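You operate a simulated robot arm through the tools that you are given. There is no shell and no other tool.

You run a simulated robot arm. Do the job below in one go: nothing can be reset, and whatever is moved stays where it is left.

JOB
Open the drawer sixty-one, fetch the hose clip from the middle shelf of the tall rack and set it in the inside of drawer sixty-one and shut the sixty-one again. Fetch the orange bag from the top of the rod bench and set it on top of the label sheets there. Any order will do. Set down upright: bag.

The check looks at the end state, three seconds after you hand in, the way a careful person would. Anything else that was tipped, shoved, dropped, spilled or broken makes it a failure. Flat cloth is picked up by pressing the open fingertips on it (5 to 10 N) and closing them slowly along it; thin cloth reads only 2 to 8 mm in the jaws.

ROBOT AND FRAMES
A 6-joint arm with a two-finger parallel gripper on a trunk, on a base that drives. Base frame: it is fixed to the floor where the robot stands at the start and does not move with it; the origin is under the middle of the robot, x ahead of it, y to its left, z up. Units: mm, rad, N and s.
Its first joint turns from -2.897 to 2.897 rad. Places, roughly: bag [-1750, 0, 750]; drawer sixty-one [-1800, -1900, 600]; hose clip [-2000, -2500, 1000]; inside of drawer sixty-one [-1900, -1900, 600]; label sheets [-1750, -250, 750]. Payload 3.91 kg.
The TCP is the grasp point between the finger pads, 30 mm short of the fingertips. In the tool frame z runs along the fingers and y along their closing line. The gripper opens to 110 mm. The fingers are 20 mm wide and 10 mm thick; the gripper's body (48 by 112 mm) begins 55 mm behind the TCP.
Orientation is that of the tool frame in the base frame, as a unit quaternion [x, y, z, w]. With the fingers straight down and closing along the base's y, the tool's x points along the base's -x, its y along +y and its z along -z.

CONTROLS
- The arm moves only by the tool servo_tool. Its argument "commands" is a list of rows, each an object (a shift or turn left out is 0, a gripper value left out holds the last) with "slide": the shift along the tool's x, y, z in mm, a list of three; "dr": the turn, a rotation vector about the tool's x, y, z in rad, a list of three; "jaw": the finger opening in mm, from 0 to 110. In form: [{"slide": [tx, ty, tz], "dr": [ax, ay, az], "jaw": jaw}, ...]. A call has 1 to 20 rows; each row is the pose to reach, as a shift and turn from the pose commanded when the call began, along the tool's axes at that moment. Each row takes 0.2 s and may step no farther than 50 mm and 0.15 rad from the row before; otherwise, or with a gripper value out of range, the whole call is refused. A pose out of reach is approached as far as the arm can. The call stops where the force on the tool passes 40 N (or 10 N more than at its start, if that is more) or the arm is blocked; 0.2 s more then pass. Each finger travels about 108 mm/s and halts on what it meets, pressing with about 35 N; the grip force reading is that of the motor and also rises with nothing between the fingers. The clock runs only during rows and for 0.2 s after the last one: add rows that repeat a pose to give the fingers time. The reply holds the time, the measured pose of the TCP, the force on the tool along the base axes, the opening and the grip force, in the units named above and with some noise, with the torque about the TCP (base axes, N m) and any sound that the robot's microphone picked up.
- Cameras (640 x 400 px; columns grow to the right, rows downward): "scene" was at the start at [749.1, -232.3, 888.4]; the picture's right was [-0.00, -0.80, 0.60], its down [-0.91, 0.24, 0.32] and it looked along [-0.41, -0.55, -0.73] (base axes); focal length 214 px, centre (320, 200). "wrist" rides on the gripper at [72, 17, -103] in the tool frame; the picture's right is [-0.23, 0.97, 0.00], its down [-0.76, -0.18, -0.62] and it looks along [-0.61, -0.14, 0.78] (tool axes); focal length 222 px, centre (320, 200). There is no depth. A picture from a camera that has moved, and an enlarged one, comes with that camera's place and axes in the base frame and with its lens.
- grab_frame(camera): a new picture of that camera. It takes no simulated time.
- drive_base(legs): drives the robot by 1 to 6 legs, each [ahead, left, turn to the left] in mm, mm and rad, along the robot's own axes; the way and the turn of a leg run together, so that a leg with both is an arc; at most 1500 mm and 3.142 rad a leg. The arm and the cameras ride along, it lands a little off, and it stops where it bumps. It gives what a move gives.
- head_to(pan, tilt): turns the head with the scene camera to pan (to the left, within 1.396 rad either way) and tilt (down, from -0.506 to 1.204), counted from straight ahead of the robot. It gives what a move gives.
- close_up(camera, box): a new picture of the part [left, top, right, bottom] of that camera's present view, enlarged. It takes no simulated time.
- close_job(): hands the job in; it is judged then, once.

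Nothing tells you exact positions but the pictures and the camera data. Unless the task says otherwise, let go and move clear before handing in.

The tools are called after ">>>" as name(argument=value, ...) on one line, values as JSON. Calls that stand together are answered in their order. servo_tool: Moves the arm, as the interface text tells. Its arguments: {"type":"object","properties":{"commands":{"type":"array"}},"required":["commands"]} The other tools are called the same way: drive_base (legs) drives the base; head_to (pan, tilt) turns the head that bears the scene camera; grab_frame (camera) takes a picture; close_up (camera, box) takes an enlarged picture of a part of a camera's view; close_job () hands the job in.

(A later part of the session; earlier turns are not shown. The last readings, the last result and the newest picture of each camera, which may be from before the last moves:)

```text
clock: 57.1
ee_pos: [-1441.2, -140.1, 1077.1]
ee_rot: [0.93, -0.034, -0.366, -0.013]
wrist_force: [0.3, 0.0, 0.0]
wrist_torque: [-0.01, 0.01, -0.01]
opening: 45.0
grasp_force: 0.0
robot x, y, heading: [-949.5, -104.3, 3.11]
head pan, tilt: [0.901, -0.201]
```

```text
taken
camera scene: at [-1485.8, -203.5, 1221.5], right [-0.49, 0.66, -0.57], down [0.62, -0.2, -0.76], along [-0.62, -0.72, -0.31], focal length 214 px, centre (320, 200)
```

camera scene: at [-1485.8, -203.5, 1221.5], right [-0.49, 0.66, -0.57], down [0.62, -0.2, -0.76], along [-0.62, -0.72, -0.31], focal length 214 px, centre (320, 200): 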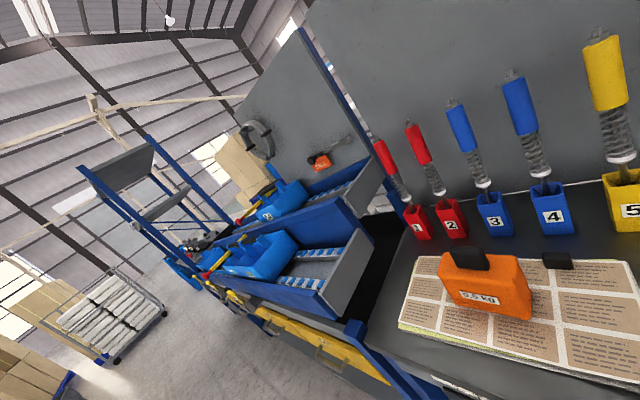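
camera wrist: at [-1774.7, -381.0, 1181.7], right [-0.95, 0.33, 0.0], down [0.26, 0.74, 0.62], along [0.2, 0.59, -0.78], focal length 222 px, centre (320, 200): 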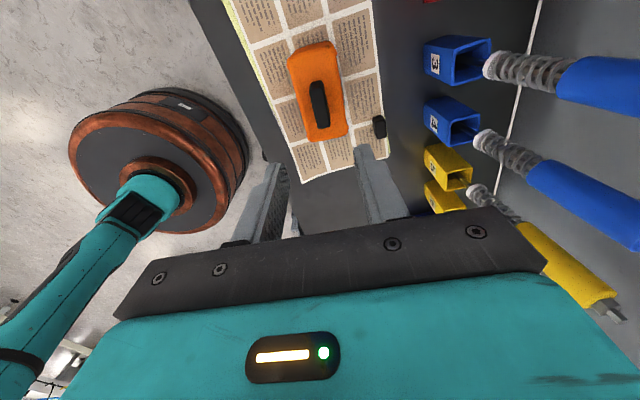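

The bag is standing well. I'll look at the floor to the left before driving that way.

>>> head_to(pan=1.2, tilt=0.4)

>>> grab_frame(camera="scene")

>>> head_to(pan=1.2, tilt=0.0)

>>> grab_frame(camera="scene")

```text
clock: 58.1
ee_pos: [-1440.8, -140.4, 1077.3]
ee_rot: [0.93, -0.034, -0.366, -0.013]
wrist_force: [0.5, -0.5, -0.7]
wrist_torque: [0.05, 0.03, 0.01]
opening: 44.9
grasp_force: 0.1
robot x, y, heading: [-949.3, -103.0, 3.106]
head pan, tilt: [1.201, 0.4]
```

```text
taken
camera scene: at [-1435.3, -228.5, 1197.8], right [-0.61, 0.41, -0.68], down [0.79, 0.3, -0.53], along [-0.01, -0.86, -0.51], focal length 214 px, centre (320, 200)
```

scene: 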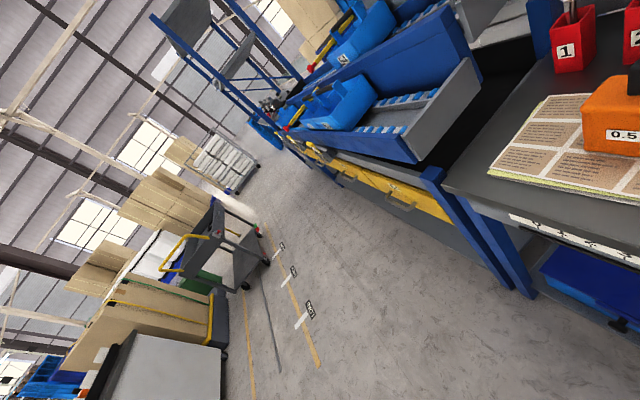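

```text
clock: 59.0
ee_pos: [-1441.7, -139.4, 1075.7]
ee_rot: [0.93, -0.034, -0.367, -0.014]
wrist_force: [0.5, -0.4, 0.5]
wrist_torque: [0.02, -0.01, 0.0]
opening: 45.0
grasp_force: 0.0
robot x, y, heading: [-949.4, -104.5, 3.112]
head pan, tilt: [1.201, 0.0]
```

```text
taken
camera scene: at [-1461.4, -224.1, 1223.6], right [-0.61, 0.41, -0.68], down [0.73, -0.05, -0.68], along [-0.31, -0.91, -0.27], focal length 214 px, centre (320, 200)
```

scene: 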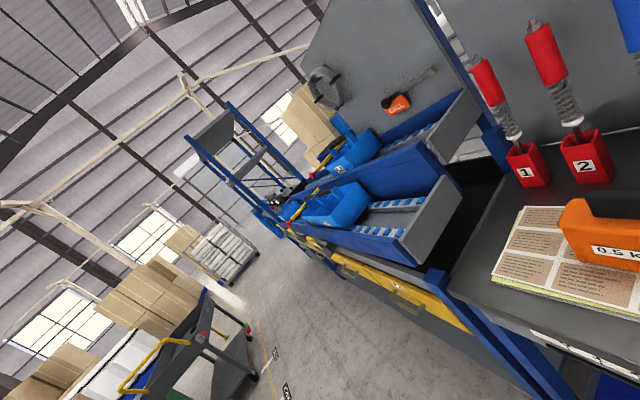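

The aisle to the left is clear; a trolley stands at about x −600…−100, y below −2320. I'll slide left along the bench with a little more clearance.

>>> drive_base(legs=[[-50, 0, 0.03], [0, 1450, 0]])

>>> head_to(pan=0.5, tilt=-0.2)

>>> grab_frame(camera="scene")

>>> head_to(pan=0.3, tilt=0.1)

>>> grab_frame(camera="scene")

```text
clock: 66.7
ee_pos: [-1389.9, -1592.8, 1076.1]
ee_rot: [0.93, -0.017, -0.367, -0.008]
wrist_force: [-0.5, -0.8, 0.9]
wrist_torque: [0.05, 0.02, 0.0]
opening: 45.0
grasp_force: 0.1
robot x, y, heading: [-901.5, -1536.8, -3.142]
head pan, tilt: [1.201, 0.0]
```

```text
clock: 67.8
ee_pos: [-1390.4, -1594.1, 1076.3]
ee_rot: [0.93, -0.017, -0.367, -0.006]
wrist_force: [0.2, -1.4, -0.3]
wrist_torque: [-0.01, -0.02, 0.0]
opening: 45.2
grasp_force: 0.1
robot x, y, heading: [-900.5, -1542.1, -3.139]
head pan, tilt: [0.499, -0.201]
```

```text
taken
camera scene: at [-1445.6, -1632.3, 1206.0], right [-0.29, 0.89, -0.35], down [0.59, -0.12, -0.8], along [-0.75, -0.44, -0.49], focal length 214 px, centre (320, 200)
```

scene: 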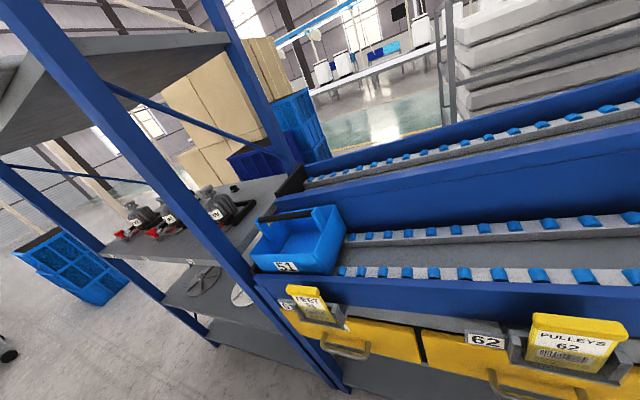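

```text
clock: 68.5
ee_pos: [-1390.2, -1592.4, 1077.2]
ee_rot: [0.93, -0.017, -0.366, -0.006]
wrist_force: [-0.1, 0.6, -0.5]
wrist_torque: [0.0, 0.0, 0.0]
opening: 45.0
grasp_force: 0.0
robot x, y, heading: [-898.8, -1541.6, -3.142]
head pan, tilt: [0.3, 0.099]
```

```text
taken
camera scene: at [-1435.9, -1620.0, 1177.1], right [-0.17, 0.96, -0.22], down [0.79, 0.0, -0.61], along [-0.59, -0.27, -0.76], focal length 214 px, centre (320, 200)
```

scene: 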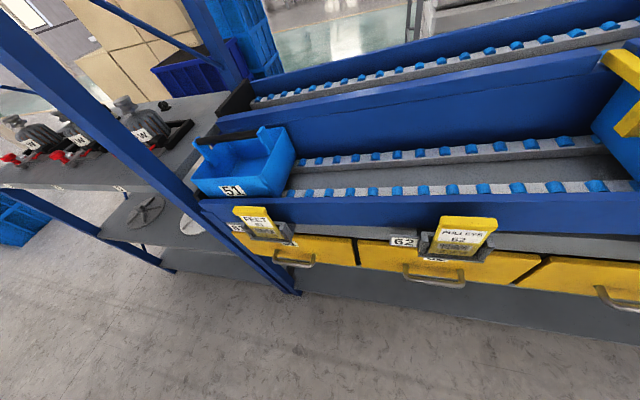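

Drawer 61 is the leftmost yellow drawer, right beside the rack's post, and the rack holds pump-like items. Zooming in on the drawer and the shelves.

>>> close_up(camera="scene", box=[180, 160, 380, 300])

>>> head_to(pan=0.6, tilt=-0.3)

>>> grab_frame(camera="scene")

>>> close_up(camera="scene", box=[60, 120, 340, 340])

```text
2.86 times, centred on (280, 230) of scene
camera zoom: at [-1435.9, -1620.0, 1177.1], right [-0.17, 0.96, -0.22], down [0.79, 0.0, -0.61], along [-0.59, -0.27, -0.76], focal length 613 px, centre (434, 114)
```

zoom: 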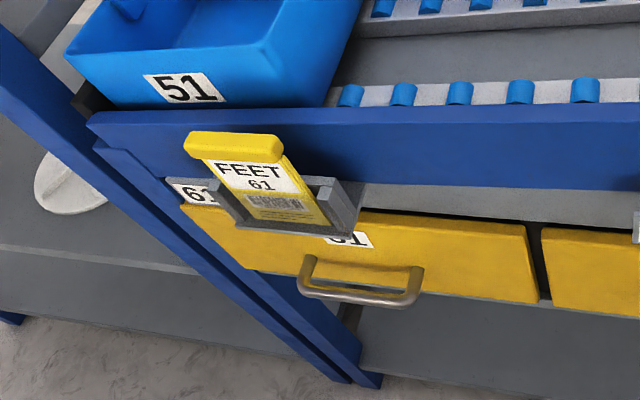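

```text
clock: 69.4
ee_pos: [-1389.0, -1593.3, 1077.3]
ee_rot: [0.93, -0.018, -0.367, -0.007]
wrist_force: [0.6, -0.4, 0.4]
wrist_torque: [0.01, 0.0, 0.01]
opening: 45.0
grasp_force: 0.0
robot x, y, heading: [-900.6, -1538.6, -3.138]
head pan, tilt: [0.6, -0.3]
```

```text
taken
camera scene: at [-1446.1, -1636.7, 1217.4], right [-0.35, 0.84, -0.41], down [0.53, -0.19, -0.83], along [-0.77, -0.51, -0.38], focal length 214 px, centre (320, 200)
```

scene: 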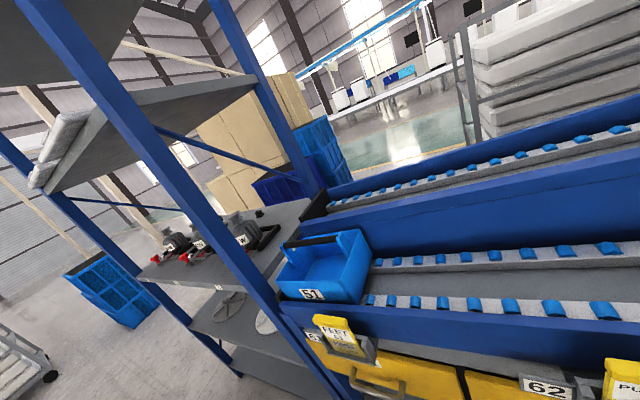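

```text
1.82 times, centred on (200, 230) of scene
camera zoom: at [-1446.1, -1636.7, 1217.4], right [-0.35, 0.84, -0.41], down [0.53, -0.19, -0.83], along [-0.77, -0.51, -0.38], focal length 390 px, centre (538, 146)
```

zoom: 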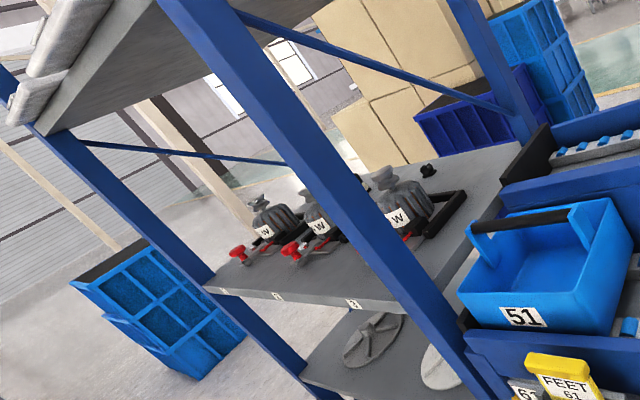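

Drawer 61 has a horizontal grey bar handle, with a card holder hanging just above it. I'll move further left in front of it and look at it squarely from lower down.

>>> drive_base(legs=[[0, 260, 0]])

>>> servo_tool(commands=[{"slide": [0, 0, 0], "dr": [0, -0.15, 0]}, {"dr": [0, -0.3, 0]}, {"dr": [0, -0.45, 0]}, {"dr": [0, -0.6, 0]}, {"dr": [0, -0.75, 0]}, {"dr": [0, -0.82, 0]}])

>>> head_to(pan=0, tilt=0.6)

>>> grab_frame(camera="scene")

>>> grab_frame(camera="wrist")

```text
clock: 71.3
ee_pos: [-1389.0, -1848.7, 1076.5]
ee_rot: [0.93, -0.019, -0.366, -0.008]
wrist_force: [0.6, 0.5, -0.2]
wrist_torque: [-0.02, 0.0, -0.01]
opening: 45.1
grasp_force: 0.1
robot x, y, heading: [-897.3, -1797.2, -3.14]
head pan, tilt: [0.6, -0.3]
```

```text
clock: 72.7
ee_pos: [-1389.4, -1850.0, 1074.7]
ee_rot: [0.707, -0.015, -0.707, -0.013]
wrist_force: [-0.1, 0.4, 0.0]
wrist_torque: [0.02, -0.01, -0.03]
opening: 45.2
grasp_force: 0.0
robot x, y, heading: [-899.7, -1796.3, -3.139]
head pan, tilt: [0.6, -0.3]
```

```text
clock: 73.9
ee_pos: [-1390.5, -1849.4, 1077.6]
ee_rot: [0.707, -0.016, -0.706, -0.014]
wrist_force: [0.4, 0.1, 0.3]
wrist_torque: [-0.01, 0.03, -0.04]
opening: 45.0
grasp_force: 0.1
robot x, y, heading: [-901.0, -1795.5, -3.142]
head pan, tilt: [0.0, 0.6]
```

```text
taken
camera scene: at [-1348.3, -1851.5, 1132.4], right [0.04, 1.0, 0.0], down [0.57, -0.03, -0.82], along [-0.82, 0.03, -0.57], focal length 214 px, centre (320, 200)
```

scene: 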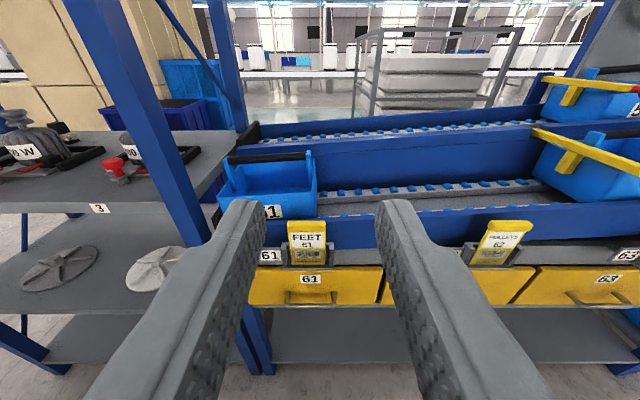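

```text
taken
camera wrist: at [-1286.8, -1870.0, 1003.5], right [-0.04, -0.97, 0.23], down [0.63, 0.15, 0.76], along [-0.78, 0.17, 0.6], focal length 222 px, centre (320, 200)
```

wrist: 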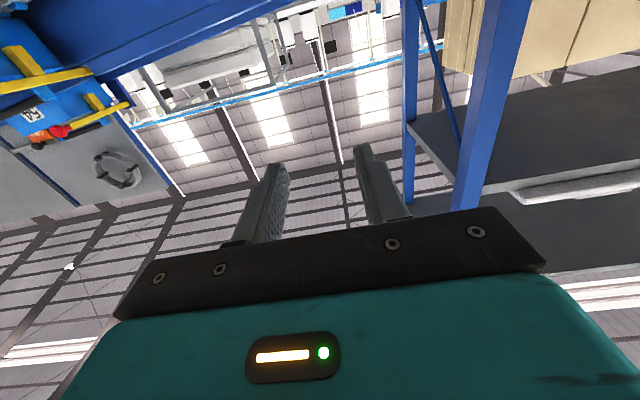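

The handle of 61 works out near (−1650, −1863, 605). I'll lower the hand for a straighter view.

>>> servo_tool(commands=[{"slide": [45, 0, 0]}, {"slide": [90, 0, 0]}, {"slide": [135, 0, 0]}, {"slide": [180, 0, 0]}, {"slide": [225, 0, 0]}, {"slide": [270, 0, 0]}, {"slide": [315, 0, 0]}, {"slide": [315, 0, 0]}])

>>> head_to(pan=0, tilt=0.45)

>>> grab_frame(camera="scene")

>>> close_up(camera="scene", box=[240, 120, 400, 230])

```text
clock: 75.7
ee_pos: [-1519.7, -1874.1, 842.6]
ee_rot: [-0.707, 0.013, 0.707, 0.013]
wrist_force: [0.4, 0.2, 0.1]
wrist_torque: [0.0, 0.01, -0.01]
opening: 44.9
grasp_force: 0.1
out of reach, approached as far as the arm can: row 3, 4, 5, 6, 7, 8
robot x, y, heading: [-896.2, -1795.6, -3.142]
head pan, tilt: [0.0, 0.6]
```

```text
clock: 76.4
ee_pos: [-1518.9, -1874.0, 843.5]
ee_rot: [-0.707, 0.015, 0.707, 0.014]
wrist_force: [-0.7, 0.4, -0.5]
wrist_torque: [0.03, 0.0, 0.05]
opening: 45.0
grasp_force: 0.0
robot x, y, heading: [-899.2, -1792.3, -3.142]
head pan, tilt: [0.0, 0.45]
```

```text
taken
camera scene: at [-1481.4, -1876.3, 912.4], right [0.04, 1.0, 0.0], down [0.44, -0.02, -0.9], along [-0.9, 0.04, -0.44], focal length 214 px, centre (320, 200)
```

scene: 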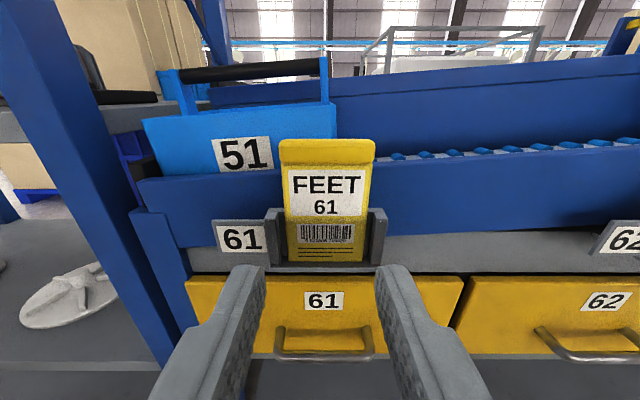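

```text
3.64 times, centred on (320, 175) of scene
camera zoom: at [-1481.4, -1876.3, 912.4], right [0.04, 1.0, 0.0], down [0.44, -0.02, -0.9], along [-0.9, 0.04, -0.44], focal length 780 px, centre (320, 291)
```

zoom: 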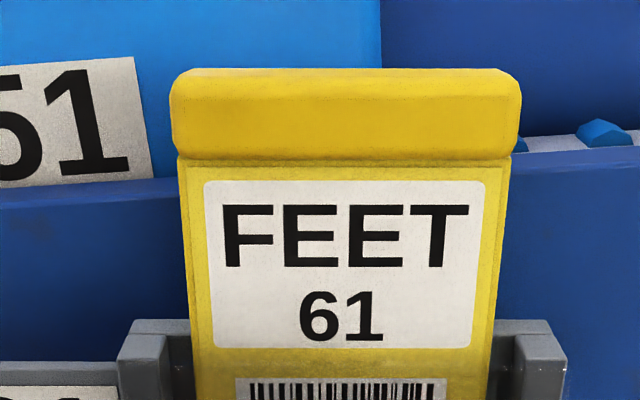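

The hand can't fold in closer than about 620 mm when pointing level, so I need to stand further back. I'll reverse to about x −700, then roll the hand so the fingers close vertically on the bar.

>>> drive_base(legs=[[-200, 60, 0]])

>>> servo_tool(commands=[{"dr": [0, 0, 0.15]}, {"dr": [0, 0, 0.3]}, {"dr": [0, 0, 0.45]}, {"dr": [0, 0, 0.6]}, {"dr": [0, 0, 0.75]}, {"dr": [0, 0, 0.9]}, {"dr": [0, 0, 1.05]}, {"dr": [0, 0, 1.2]}, {"dr": [0, 0, 1.35]}, {"dr": [0, 0, 1.5]}, {"dr": [0, 0, 1.57]}, {"dr": [0, 0, 1.57]}])

>>> grab_frame(camera="scene")

```text
clock: 78.0
ee_pos: [-1322.0, -1936.5, 844.2]
ee_rot: [0.707, -0.013, -0.707, -0.014]
wrist_force: [-0.8, -0.5, 1.2]
wrist_torque: [-0.02, -0.01, 0.0]
opening: 45.1
grasp_force: 0.0
robot x, y, heading: [-699.9, -1858.7, -3.135]
head pan, tilt: [0.0, 0.45]
```

```text
clock: 80.6
ee_pos: [-1096.4, -1879.2, 1006.6]
ee_rot: [0.562, -0.505, -0.496, 0.428]
wrist_force: [-0.8, 0.7, 0.5]
wrist_torque: [-0.01, 0.03, 0.01]
opening: 44.9
grasp_force: 0.1
out of reach, approached as far as the arm can: row 1, 2, 3, 4, 5, 6, 7, 8, 9, 10, 11, 12
robot x, y, heading: [-708.5, -1854.6, -3.135]
head pan, tilt: [0.0, 0.45]
```

```text
taken
camera scene: at [-1058.6, -1813.6, 1020.9], right [0.15, 0.12, -0.98], down [0.43, -0.9, -0.05], along [-0.89, -0.41, -0.18], focal length 214 px, centre (320, 200)
```

scene: 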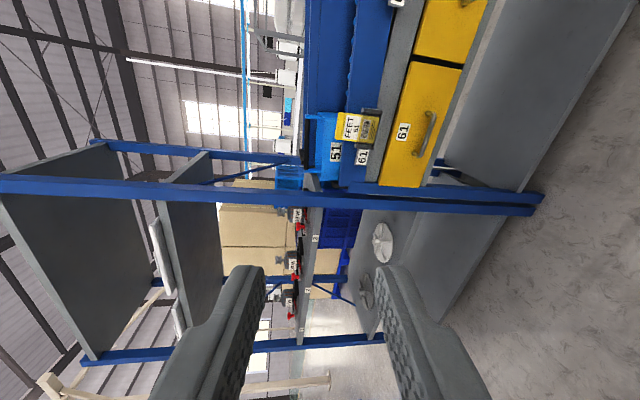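

That roll started from a commanded pose that was out of reach. I'll extend the hand forward to come back into the reachable range, then check where it ends up.

>>> servo_tool(commands=[{"slide": [0, 0, 45]}, {"slide": [0, 0, 90]}, {"slide": [0, 0, 135]}, {"slide": [0, 0, 180]}, {"slide": [0, 0, 225]}, {"slide": [0, 0, 225]}, {"slide": [0, 0, 225]}])

```text
clock: 82.2
ee_pos: [-1229.0, -1879.3, 1039.6]
ee_rot: [0.593, -0.513, -0.461, 0.417]
wrist_force: [0.3, 0.0, 0.8]
wrist_torque: [0.0, 0.02, 0.02]
opening: 45.2
grasp_force: 0.1
out of reach, approached as far as the arm can: row 1, 2, 3, 4, 5, 6, 7
robot x, y, heading: [-704.8, -1856.2, -3.129]
head pan, tilt: [0.0, 0.45]
```

>>> servo_tool(commands=[{"slide": [0, 0, 0]}, {"slide": [0, 0, 45]}, {"slide": [0, 0, 90]}, {"slide": [0, 0, 135]}, {"slide": [0, 0, 135]}, {"slide": [0, 0, 135]}])

>>> grab_frame(camera="scene")

```text
clock: 83.6
ee_pos: [-1361.1, -1880.9, 1009.1]
ee_rot: [0.594, -0.512, -0.46, 0.416]
wrist_force: [-0.6, -0.3, -1.0]
wrist_torque: [-0.02, 0.02, -0.04]
opening: 44.9
grasp_force: 0.2
out of reach, approached as far as the arm can: row 2, 3
robot x, y, heading: [-701.3, -1857.4, -3.135]
head pan, tilt: [0.0, 0.45]
```

```text
taken
camera scene: at [-1328.0, -1814.0, 1026.4], right [0.23, 0.13, -0.97], down [0.47, -0.88, -0.01], along [-0.85, -0.45, -0.26], focal length 214 px, centre (320, 200)
```

scene: 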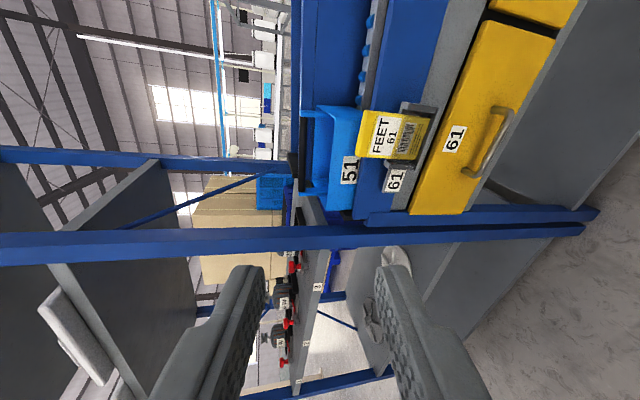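

The arm is back in range, and each command now starts from the measured pose. I'll level the hand: fingers straight toward the drawer, closing vertically.

>>> servo_tool(commands=[{"dr": [-0.12, -0.025, 0.06]}, {"dr": [-0.235, -0.04, 0.12]}, {"dr": [-0.235, -0.04, 0.12]}])

```text
clock: 84.4
ee_pos: [-1361.7, -1881.7, 1008.1]
ee_rot: [-0.499, 0.498, 0.503, -0.5]
wrist_force: [-0.2, -0.1, 1.1]
wrist_torque: [0.0, 0.01, 0.0]
opening: 44.9
grasp_force: 0.1
robot x, y, heading: [-702.6, -1855.7, -3.139]
head pan, tilt: [0.0, 0.45]
```

The hand is level now. I'll bring it down in front of the drawer handle, about 170 mm short, and look.

>>> servo_tool(commands=[{"slide": [-10, 0, 45], "jaw": 60}, {"slide": [-20, -20, 85], "jaw": 60}, {"slide": [-20, -60, 100], "jaw": 60}, {"slide": [-20, -105, 110], "jaw": 60}, {"slide": [-20, -150, 118]}, {"slide": [-20, -195, 118]}, {"slide": [-20, -240, 118]}, {"slide": [-20, -285, 118]}, {"slide": [-20, -330, 118]}, {"slide": [-20, -375, 118]}, {"slide": [-20, -402, 118]}, {"slide": [-20, -402, 118]}])

>>> head_to(pan=0, tilt=0.3)

>>> grab_frame(camera="scene")

>>> grab_frame(camera="wrist")

```text
clock: 87.0
ee_pos: [-1481.0, -1858.7, 605.3]
ee_rot: [-0.499, 0.497, 0.503, -0.5]
wrist_force: [-0.4, -0.1, -0.7]
wrist_torque: [0.01, -0.01, 0.0]
opening: 60.0
grasp_force: 0.0
robot x, y, heading: [-700.8, -1856.1, -3.139]
head pan, tilt: [0.0, 0.45]
```

```text
clock: 87.7
ee_pos: [-1480.7, -1859.5, 605.0]
ee_rot: [-0.499, 0.498, 0.502, -0.5]
wrist_force: [-0.9, 0.0, -0.1]
wrist_torque: [-0.04, 0.02, 0.0]
opening: 59.9
grasp_force: 0.1
robot x, y, heading: [-702.8, -1856.8, -3.133]
head pan, tilt: [0.0, 0.3]
```

```text
taken
camera scene: at [-1444.6, -1777.9, 606.0], right [0.0, 0.01, -1.0], down [0.29, -0.96, -0.01], along [-0.96, -0.29, 0.0], focal length 214 px, centre (320, 200)
```

scene: 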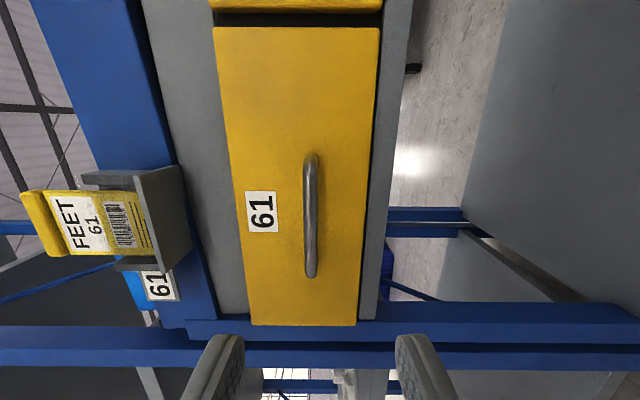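

```text
taken
camera wrist: at [-1377.9, -1931.7, 620.1], right [0.01, 0.22, 0.97], down [0.62, 0.76, -0.18], along [-0.78, 0.61, -0.13], focal length 222 px, centre (320, 200)
```

wrist: 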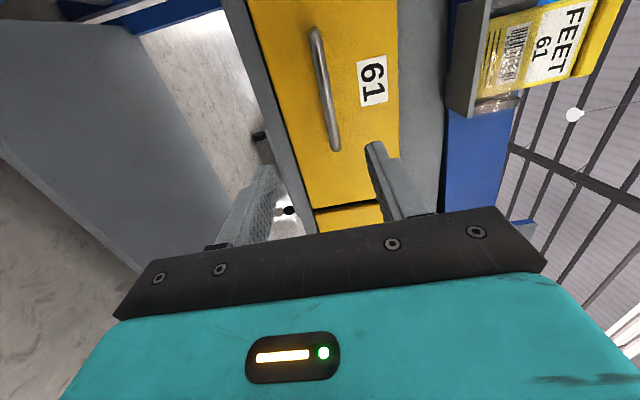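

Triangulated: the bar is at x≈−1652, y −1796…−1927, z≈614. Now I'll move straight in around it.

>>> servo_tool(commands=[{"slide": [2, 9, 40]}, {"slide": [2, 9, 80]}, {"slide": [2, 9, 115]}, {"slide": [2, 9, 140]}, {"slide": [2, 9, 155]}, {"slide": [2, 9, 155]}])

>>> grab_frame(camera="scene")

>>> grab_frame(camera="wrist")

```text
clock: 89.1
ee_pos: [-1638.2, -1861.1, 615.5]
ee_rot: [-0.499, 0.497, 0.503, -0.5]
wrist_force: [-0.4, 0.3, -0.9]
wrist_torque: [0.01, -0.02, -0.04]
opening: 60.1
grasp_force: 0.0
robot x, y, heading: [-702.7, -1855.6, -3.136]
head pan, tilt: [0.0, 0.3]
```

```text
taken
camera scene: at [-1601.1, -1780.0, 615.8], right [0.0, 0.01, -1.0], down [0.29, -0.96, -0.01], along [-0.96, -0.29, 0.0], focal length 214 px, centre (320, 200)
```

scene: 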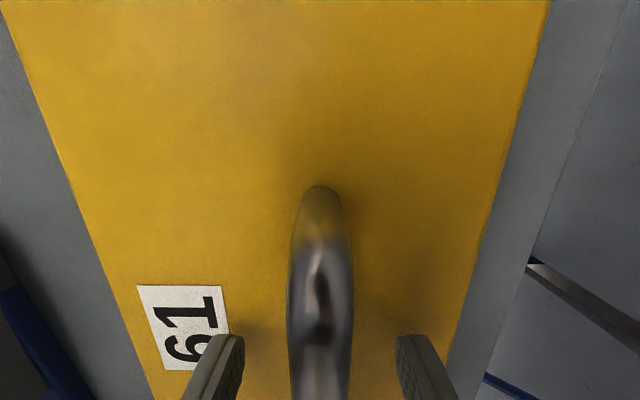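

```text
taken
camera wrist: at [-1534.3, -1933.7, 629.8], right [0.01, 0.22, 0.97], down [0.62, 0.76, -0.18], along [-0.78, 0.61, -0.13], focal length 222 px, centre (320, 200)
```

wrist: 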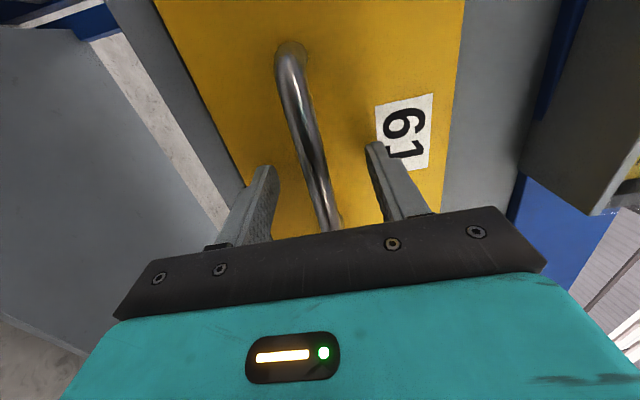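

The bar sits between the fingers. Closing on it, then pulling gently.

>>> servo_tool(commands=[{"jaw": 30}, {"jaw": 5}, {"jaw": 5}, {"jaw": 5}, {"jaw": 5}])

>>> servo_tool(commands=[{"slide": [0, 0, -8]}, {"slide": [0, 0, -18]}, {"slide": [0, 0, -30]}, {"slide": [0, 0, -30]}])

```text
clock: 90.3
ee_pos: [-1637.3, -1860.5, 616.0]
ee_rot: [-0.5, 0.498, 0.503, -0.5]
wrist_force: [-0.7, 0.5, 5.0]
wrist_torque: [-0.29, 0.03, -0.04]
opening: 13.6
grasp_force: 45.8
robot x, y, heading: [-703.2, -1855.8, -3.139]
head pan, tilt: [0.0, 0.3]
```

```text
clock: 91.3
ee_pos: [-1607.0, -1861.8, 615.1]
ee_rot: [-0.5, 0.497, 0.503, -0.5]
wrist_force: [-1.0, -7.4, 16.6]
wrist_torque: [-0.32, 0.06, -0.16]
opening: 13.6
grasp_force: 44.9
robot x, y, heading: [-703.2, -1854.8, -3.137]
head pan, tilt: [0.0, 0.3]
```

>>> servo_tool(commands=[{"slide": [0.5, 1, -20]}, {"slide": [0.5, 1.5, -40]}, {"slide": [0.5, 1.5, -60]}, {"slide": [0.5, 1.5, -60]}])

>>> grab_frame(camera="scene")

>>> grab_frame(camera="wrist")

```text
clock: 92.3
ee_pos: [-1545.6, -1864.8, 614.0]
ee_rot: [-0.501, 0.497, 0.502, -0.499]
wrist_force: [-1.2, -26.7, -7.4]
wrist_torque: [-0.36, -0.05, 0.39]
opening: 13.7
grasp_force: 45.1
robot x, y, heading: [-700.4, -1854.6, -3.14]
head pan, tilt: [0.0, 0.3]
```

```text
taken
camera scene: at [-1509.3, -1783.6, 616.2], right [0.0, 0.01, -1.0], down [0.3, -0.96, -0.01], along [-0.96, -0.3, 0.0], focal length 214 px, centre (320, 200)
```

scene: 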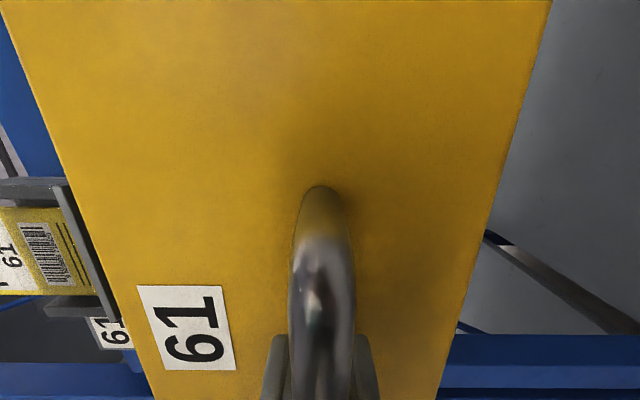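

```text
taken
camera wrist: at [-1442.1, -1937.2, 630.4], right [0.0, 0.22, 0.98], down [0.62, 0.76, -0.17], along [-0.78, 0.61, -0.14], focal length 222 px, centre (320, 200)
```

wrist: 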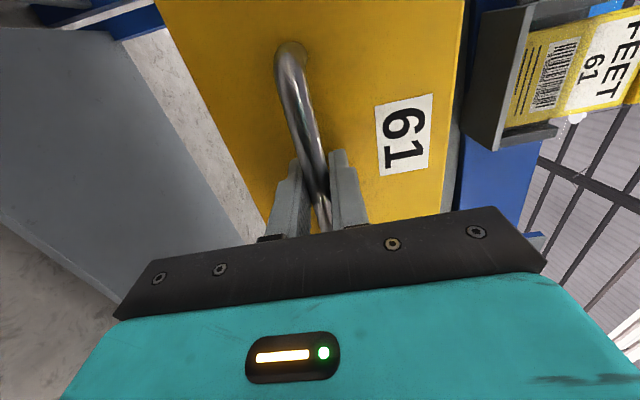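

The drawer is sliding out smoothly with a little sideways load, so I'll ease toward −y while pulling further.

>>> servo_tool(commands=[{"slide": [3, -0.5, -15]}, {"slide": [4, -0.5, -35]}, {"slide": [5, -0.5, -55]}, {"slide": [5, -0.5, -55]}])

```text
clock: 93.3
ee_pos: [-1491.2, -1866.5, 615.1]
ee_rot: [-0.499, 0.497, 0.504, -0.5]
wrist_force: [-0.4, -7.7, 6.6]
wrist_torque: [-0.25, 0.05, 0.13]
opening: 13.7
grasp_force: 44.8
robot x, y, heading: [-697.1, -1854.7, -3.141]
head pan, tilt: [0.0, 0.3]
```

>>> servo_tool(commands=[{"slide": [1.5, 0, -20]}, {"slide": [2.5, 0, -40]}, {"slide": [3, 0.3, -60]}, {"slide": [3, 0.3, -60]}])

>>> servo_tool(commands=[{"slide": [1, 0, -20]}, {"slide": [2, 0, -40]}, {"slide": [2.5, 0, -55]}, {"slide": [2.5, 0, -55]}])

>>> grab_frame(camera="scene")

>>> grab_frame(camera="wrist")

```text
clock: 94.3
ee_pos: [-1431.8, -1868.7, 615.4]
ee_rot: [-0.498, 0.498, 0.504, -0.499]
wrist_force: [1.5, 19.2, 20.9]
wrist_torque: [-0.26, 0.07, -0.65]
opening: 13.5
grasp_force: 45.0
robot x, y, heading: [-701.9, -1857.6, -3.14]
head pan, tilt: [0.0, 0.3]
```

```text
clock: 94.7
ee_pos: [-1420.9, -1869.1, 614.7]
ee_rot: [-0.497, 0.497, 0.505, -0.501]
wrist_force: [-1.2, 1.1, 6.7]
wrist_torque: [-0.28, 0.04, 0.37]
opening: 13.6
grasp_force: 45.2
robot x, y, heading: [-701.4, -1856.1, -3.137]
head pan, tilt: [0.0, 0.3]
stopped in row 1: the force on the tool passed its limit at 44 N (the readings are from after the stop); the commanded pose is now the measured one
```

```text
taken
camera scene: at [-1383.4, -1788.9, 615.8], right [-0.01, 0.01, -1.0], down [0.29, -0.96, -0.01], along [-0.96, -0.29, 0.01], focal length 214 px, centre (320, 200)
```

scene: 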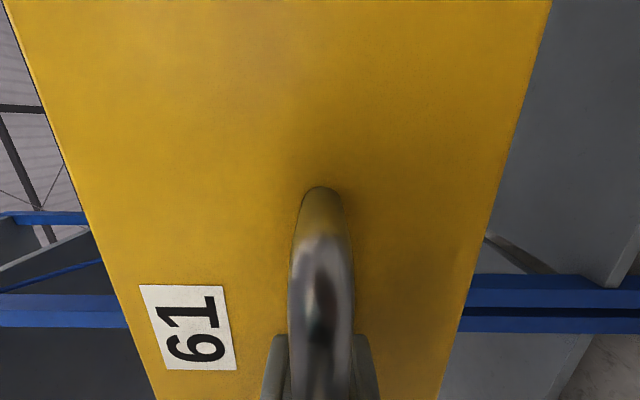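

```text
taken
camera wrist: at [-1317.0, -1942.9, 629.6], right [0.01, 0.22, 0.97], down [0.63, 0.76, -0.18], along [-0.78, 0.61, -0.13], focal length 222 px, centre (320, 200)
```

wrist: 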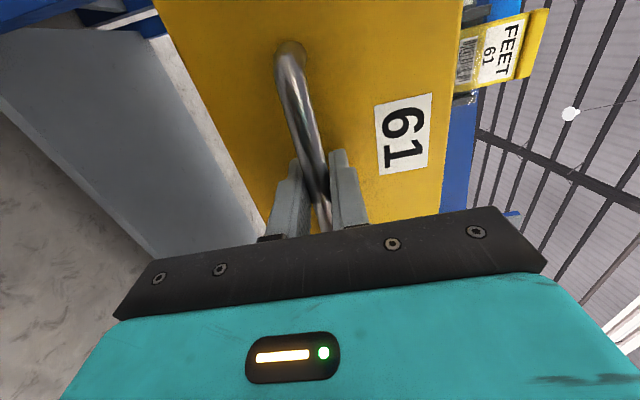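

The drawer is out about 217 mm and seems to have met its stop. I'll release the handle, back off and look at the drawer from above.

>>> servo_tool(commands=[{"jaw": 30}, {"jaw": 60}, {"jaw": 60}, {"slide": [0, 0, -30], "jaw": 60}, {"slide": [0, 0, -60], "jaw": 60}, {"slide": [0, 0, -60], "jaw": 60}])

>>> servo_tool(commands=[{"slide": [0, 45, 0]}, {"slide": [0, 90, 0]}, {"slide": [0, 135, 0]}, {"slide": [0, 180, 0]}, {"slide": [0, 225, 0]}, {"slide": [0, 270, 0]}, {"slide": [0, 315, 0]}, {"slide": [0, 360, 0]}, {"slide": [0, 400, 0]}, {"slide": [0, 400, 0]}])

>>> head_to(pan=-0.6, tilt=0.2)

>>> grab_frame(camera="scene")

```text
clock: 96.1
ee_pos: [-1384.8, -1870.3, 612.7]
ee_rot: [-0.498, 0.497, 0.505, -0.499]
wrist_force: [0.0, 0.2, 0.4]
wrist_torque: [-0.01, 0.0, 0.0]
opening: 60.1
grasp_force: 0.1
out of reach, approached as far as the arm can: row 5, 6
robot x, y, heading: [-704.9, -1852.7, -3.134]
head pan, tilt: [0.0, 0.3]
```

```text
clock: 98.3
ee_pos: [-1379.0, -1870.3, 1014.4]
ee_rot: [-0.498, 0.497, 0.504, -0.5]
wrist_force: [0.8, -0.3, 1.2]
wrist_torque: [-0.02, 0.0, -0.01]
opening: 60.0
grasp_force: 0.1
robot x, y, heading: [-702.1, -1852.7, -3.144]
head pan, tilt: [0.0, 0.3]
```

```text
clock: 99.3
ee_pos: [-1380.7, -1870.6, 1014.1]
ee_rot: [-0.498, 0.498, 0.504, -0.5]
wrist_force: [-0.5, -0.3, 0.0]
wrist_torque: [0.0, 0.0, 0.0]
opening: 59.9
grasp_force: 0.0
robot x, y, heading: [-698.5, -1852.8, -3.142]
head pan, tilt: [-0.6, 0.201]
```

```text
taken
camera scene: at [-1327.1, -1780.8, 961.7], right [0.56, 0.0, -0.83], down [0.16, -0.98, 0.11], along [-0.81, -0.19, -0.55], focal length 214 px, centre (320, 200)
```

scene: 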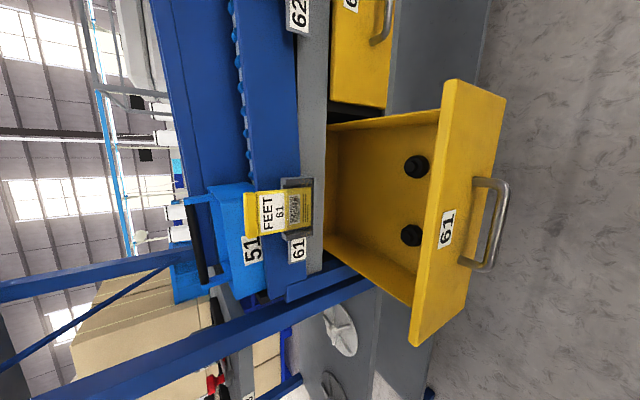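

Drawer 61 is open with two black feet inside, near the middle. Next is the rack: I'll fold the hand down and retract so I can move over to it past the open drawer and the trolley.

>>> servo_tool(commands=[{"dr": [0.15, 0, 0]}, {"dr": [0.3, 0, 0]}, {"dr": [0.45, 0, 0]}, {"dr": [0.6, 0, 0]}, {"dr": [0.75, 0, 0]}, {"dr": [0.9, 0, 0]}, {"dr": [1.05, 0, 0]}, {"dr": [1.2, 0, 0]}, {"dr": [1.35, 0, 0]}, {"dr": [1.5, 0, 0]}, {"dr": [1.57, 0, 0]}, {"dr": [1.57, 0, 0]}])

>>> servo_tool(commands=[{"slide": [0, -40, -20]}, {"slide": [0, -80, -40]}, {"slide": [0, -120, -60]}, {"slide": [0, -160, -80]}, {"slide": [0, -190, -100]}, {"slide": [0, -190, -100]}])

>>> head_to(pan=-0.3, tilt=1.1)

>>> grab_frame(camera="scene")

```text
clock: 101.9
ee_pos: [-1379.7, -1873.1, 1012.8]
ee_rot: [-0.705, 0.71, 0.004, -0.001]
wrist_force: [0.6, -0.2, 0.0]
wrist_torque: [0.01, -0.01, 0.01]
opening: 60.1
grasp_force: 0.0
out of reach, approached as far as the arm can: row 3, 4
robot x, y, heading: [-703.3, -1854.3, -3.138]
head pan, tilt: [-0.6, 0.201]
```

```text
clock: 103.3
ee_pos: [-1189.2, -1875.0, 1111.2]
ee_rot: [-0.705, 0.709, 0.005, -0.001]
wrist_force: [-0.1, 0.5, 0.1]
wrist_torque: [0.0, 0.03, -0.01]
opening: 60.1
grasp_force: 0.0
robot x, y, heading: [-704.4, -1861.4, -3.142]
head pan, tilt: [-0.6, 0.201]
```

```text
clock: 104.5
ee_pos: [-1189.6, -1874.0, 1112.1]
ee_rot: [-0.706, 0.709, 0.005, -0.001]
wrist_force: [0.1, 0.3, -0.7]
wrist_torque: [0.02, 0.0, 0.04]
opening: 60.1
grasp_force: 0.1
robot x, y, heading: [-704.1, -1857.3, -3.136]
head pan, tilt: [-0.3, 1.1]
```

```text
taken
camera scene: at [-1170.7, -1860.0, 1181.3], right [0.96, -0.01, 0.29], down [-0.26, -0.46, 0.85], along [0.13, -0.89, -0.44], focal length 214 px, centre (320, 200)
```

scene: 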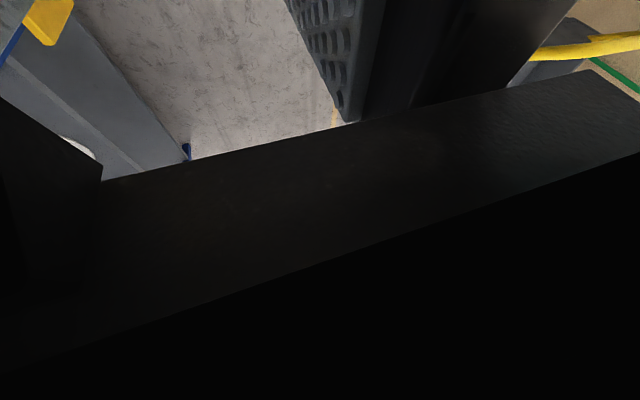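

I'll yaw the hand so the head faces forward, and look left along the path and the rack.

>>> servo_tool(commands=[{"dr": [0, 0, -0.15]}, {"dr": [0, 0, -0.3]}, {"dr": [0, 0, -0.45]}, {"dr": [0, 0, -0.6]}, {"dr": [0, 0, -0.75]}, {"dr": [0, 0, -0.9]}, {"dr": [0, 0, -1.05]}, {"dr": [0, 0, -1.2]}, {"dr": [0, 0, -1.35]}, {"dr": [0, 0, -1.5]}, {"dr": [0, 0, -1.57]}, {"dr": [0, 0, -1.57]}])

>>> head_to(pan=1.3, tilt=0)

>>> grab_frame(camera="scene")

>>> head_to(pan=0.7, tilt=-0.5)

>>> grab_frame(camera="scene")

```text
clock: 107.1
ee_pos: [-1189.2, -1874.3, 1112.5]
ee_rot: [1.0, -0.002, -0.004, -0.002]
wrist_force: [-1.2, -0.5, 0.3]
wrist_torque: [0.0, 0.0, 0.01]
opening: 60.1
grasp_force: 0.2
robot x, y, heading: [-701.9, -1859.4, -3.139]
head pan, tilt: [-0.3, 1.1]
```

```text
clock: 108.7
ee_pos: [-1189.0, -1875.6, 1112.5]
ee_rot: [1.0, -0.002, -0.005, -0.003]
wrist_force: [0.6, -0.4, 0.4]
wrist_torque: [0.01, -0.01, -0.04]
opening: 60.0
grasp_force: 0.1
robot x, y, heading: [-699.3, -1852.8, -3.137]
head pan, tilt: [1.3, 0.0]
```

```text
taken
camera scene: at [-1298.6, -1962.6, 1219.4], right [-0.01, 0.27, -0.96], down [1.0, -0.01, -0.01], along [-0.01, -0.96, -0.27], focal length 214 px, centre (320, 200)
```

scene: 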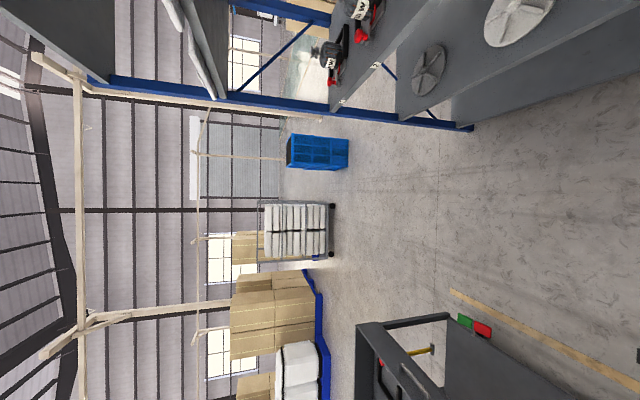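

```text
clock: 109.7
ee_pos: [-1189.7, -1875.9, 1112.2]
ee_rot: [1.0, -0.003, -0.005, -0.003]
wrist_force: [0.2, -0.1, 0.2]
wrist_torque: [-0.05, 0.0, -0.03]
opening: 60.2
grasp_force: 0.0
robot x, y, heading: [-702.6, -1855.0, -3.138]
head pan, tilt: [0.7, -0.499]
```

```text
taken
camera scene: at [-1338.6, -1918.8, 1192.9], right [0.0, 0.77, -0.64], down [0.87, -0.31, -0.38], along [-0.49, -0.56, -0.67], focal length 214 px, centre (320, 200)
```

scene: 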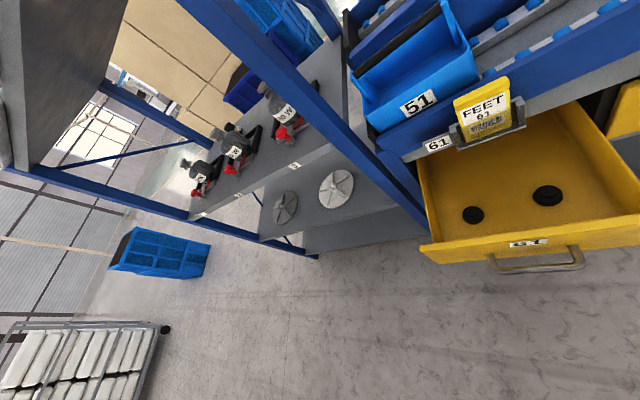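

The rack's middle shelf carries three red-clamped parts; the trolley keeps to x > −620. I'll tuck the head in, move forward to x ≈ −1000 and slide left in front of the rack.

>>> head_to(pan=0, tilt=0.5)

>>> drive_base(legs=[[290, 0, 0], [0, 480, 0]])

>>> head_to(pan=0.0, tilt=-0.45)

>>> grab_frame(camera="scene")

>>> grab_frame(camera="wrist")

```text
clock: 111.0
ee_pos: [-1189.0, -1875.0, 1111.7]
ee_rot: [1.0, -0.001, -0.003, -0.003]
wrist_force: [-0.5, -1.0, 0.0]
wrist_torque: [-0.01, 0.04, 0.0]
opening: 59.8
grasp_force: 0.0
robot x, y, heading: [-705.1, -1854.7, -3.139]
head pan, tilt: [0.0, 0.499]
```

```text
clock: 115.5
ee_pos: [-1475.2, -2360.5, 1112.5]
ee_rot: [1.0, -0.007, -0.004, -0.003]
wrist_force: [0.4, -0.7, -0.5]
wrist_torque: [-0.01, 0.03, 0.02]
opening: 60.0
grasp_force: 0.0
robot x, y, heading: [-989.5, -2341.1, 3.135]
head pan, tilt: [0.0, 0.499]
```

```text
clock: 116.7
ee_pos: [-1475.9, -2359.5, 1113.4]
ee_rot: [1.0, -0.007, -0.005, -0.003]
wrist_force: [0.4, -0.2, -0.4]
wrist_torque: [-0.03, -0.01, 0.0]
opening: 60.0
grasp_force: 0.1
robot x, y, heading: [-986.7, -2341.8, 3.136]
head pan, tilt: [0.0, -0.45]
```

```text
taken
camera scene: at [-1622.3, -2358.9, 1174.1], right [0.01, 1.0, 0.01], down [0.9, -0.01, -0.44], along [-0.44, 0.01, -0.9], focal length 214 px, centre (320, 200)
```

scene: 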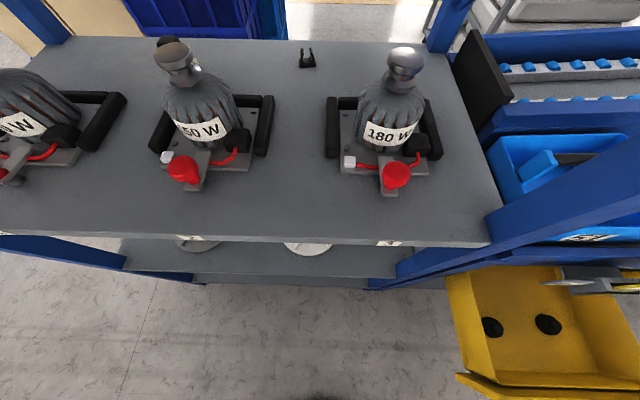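

```text
taken
camera wrist: at [-1402.8, -2377.7, 1213.9], right [-0.24, -0.97, 0.0], down [-0.75, 0.18, 0.63], along [-0.61, 0.15, -0.78], focal length 222 px, centre (320, 200)
```

wrist: 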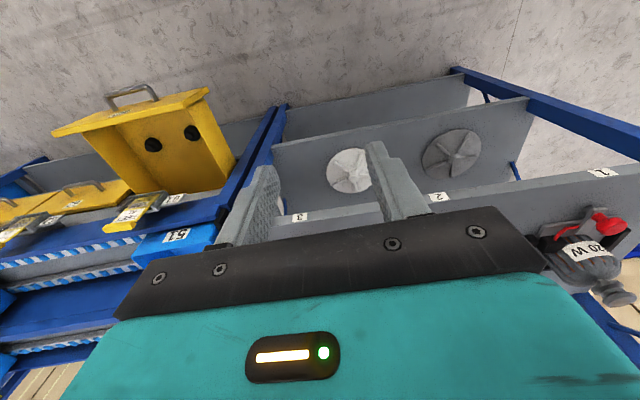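

The shelf holds motors, and a small black pronged clip stands behind and between them. Zooming in.

>>> close_up(camera="scene", box=[270, 30, 350, 80])

>>> close_up(camera="scene", box=[120, 20, 460, 230])

```text
8.00 times, centred on (310, 55) of scene
camera zoom: at [-1622.3, -2358.9, 1174.1], right [0.01, 1.0, 0.01], down [0.9, -0.01, -0.44], along [-0.44, 0.01, -0.9], focal length 1716 px, centre (400, 1360)
```

zoom: 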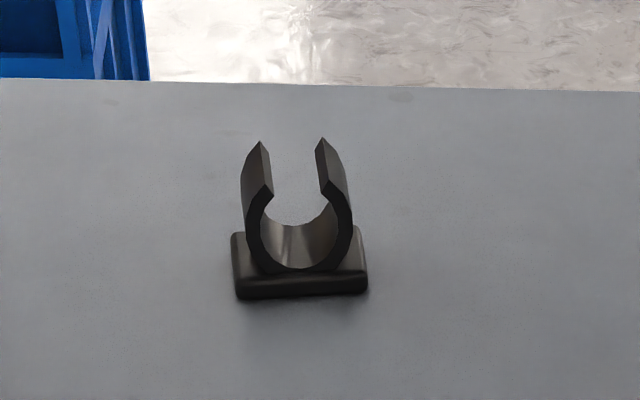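

```text
1.88 times, centred on (290, 125) of scene
camera zoom: at [-1622.3, -2358.9, 1174.1], right [0.01, 1.0, 0.01], down [0.9, -0.01, -0.44], along [-0.44, 0.01, -0.9], focal length 404 px, centre (376, 341)
```

zoom: 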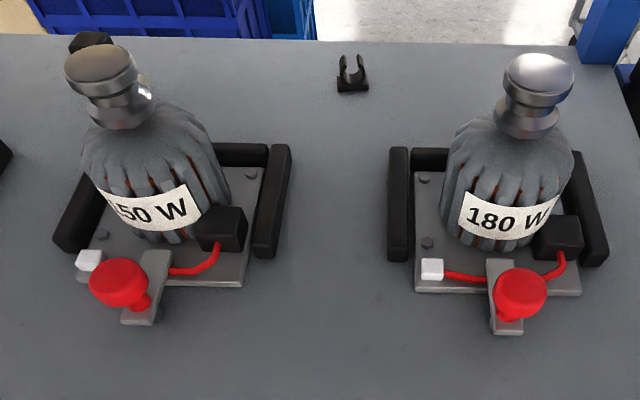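

The hose clip is the small black C-clip on a base, near the back of the shelf at about (−2040, −2376, shelf z≈910), between and behind two tall motors. I'll pitch the hand about 35° and look at the space above it first.

>>> servo_tool(commands=[{"dr": [0, -0.15, 0]}, {"dr": [0, -0.3, 0]}, {"dr": [0, -0.45, 0]}, {"dr": [0, -0.6, 0]}, {"dr": [0, -0.6, 0]}])

>>> head_to(pan=0, tilt=-0.5)

>>> grab_frame(camera="scene")

>>> grab_frame(camera="wrist")

```text
clock: 117.9
ee_pos: [-1476.2, -2360.4, 1113.9]
ee_rot: [0.954, -0.006, -0.301, -0.005]
wrist_force: [0.5, 0.1, 0.1]
wrist_torque: [0.01, -0.01, -0.04]
opening: 60.2
grasp_force: 0.1
robot x, y, heading: [-988.2, -2342.9, 3.139]
head pan, tilt: [0.0, -0.45]
```

```text
clock: 118.5
ee_pos: [-1475.2, -2359.4, 1112.6]
ee_rot: [0.954, -0.006, -0.3, -0.005]
wrist_force: [0.0, 0.5, -0.1]
wrist_torque: [-0.02, 0.01, -0.04]
opening: 60.2
grasp_force: 0.0
robot x, y, heading: [-993.3, -2342.8, 3.142]
head pan, tilt: [0.0, -0.499]
```

```text
taken
camera scene: at [-1563.0, -2359.9, 1250.8], right [0.01, 1.0, 0.01], down [0.45, 0.0, -0.89], along [-0.89, 0.01, -0.45], focal length 214 px, centre (320, 200)
```

scene: 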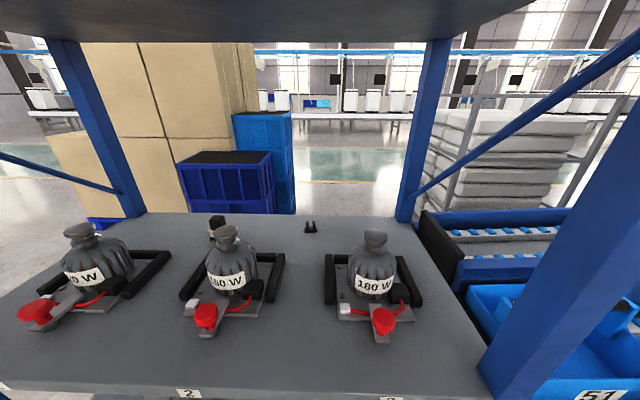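

```text
taken
camera wrist: at [-1357.3, -2377.8, 1154.9], right [-0.2, -0.97, 0.13], down [-0.27, 0.18, 0.95], along [-0.94, 0.16, -0.29], focal length 222 px, centre (320, 200)
```

wrist: 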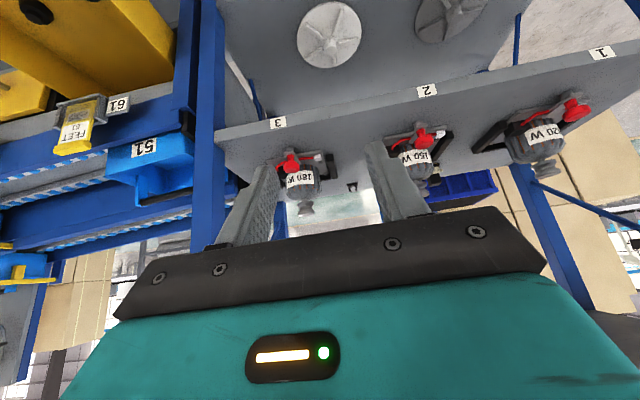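

>>> close_up(camera="wrist", box=[260, 70, 460, 210])

>>> close_up(camera="scene", box=[180, 190, 440, 350])

```text
2.86 times, centred on (360, 140) of wrist
camera zoom: at [-1357.3, -2377.8, 1154.9], right [-0.2, -0.97, 0.13], down [-0.27, 0.18, 0.95], along [-0.94, 0.16, -0.29], focal length 635 px, centre (206, 371)
```

zoom: 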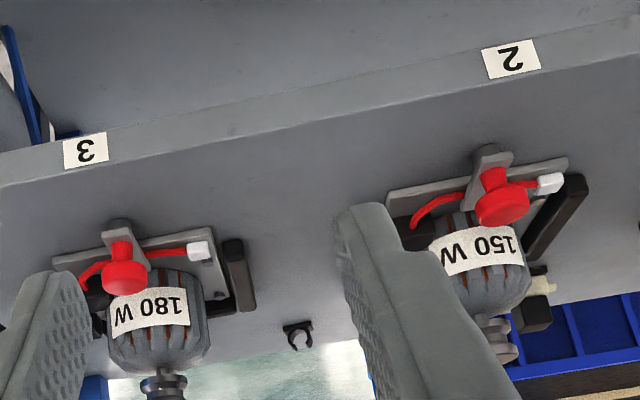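

```text
2.46 times, centred on (310, 270) of scene
camera zoom: at [-1563.0, -2359.9, 1250.8], right [0.01, 1.0, 0.01], down [0.45, 0.0, -0.89], along [-0.89, 0.01, -0.45], focal length 528 px, centre (345, 28)
```

zoom: 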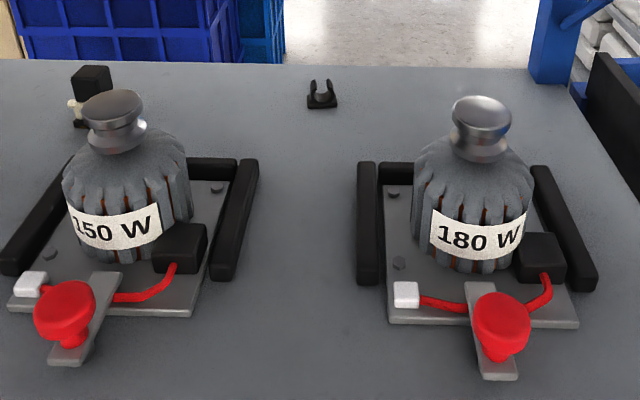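

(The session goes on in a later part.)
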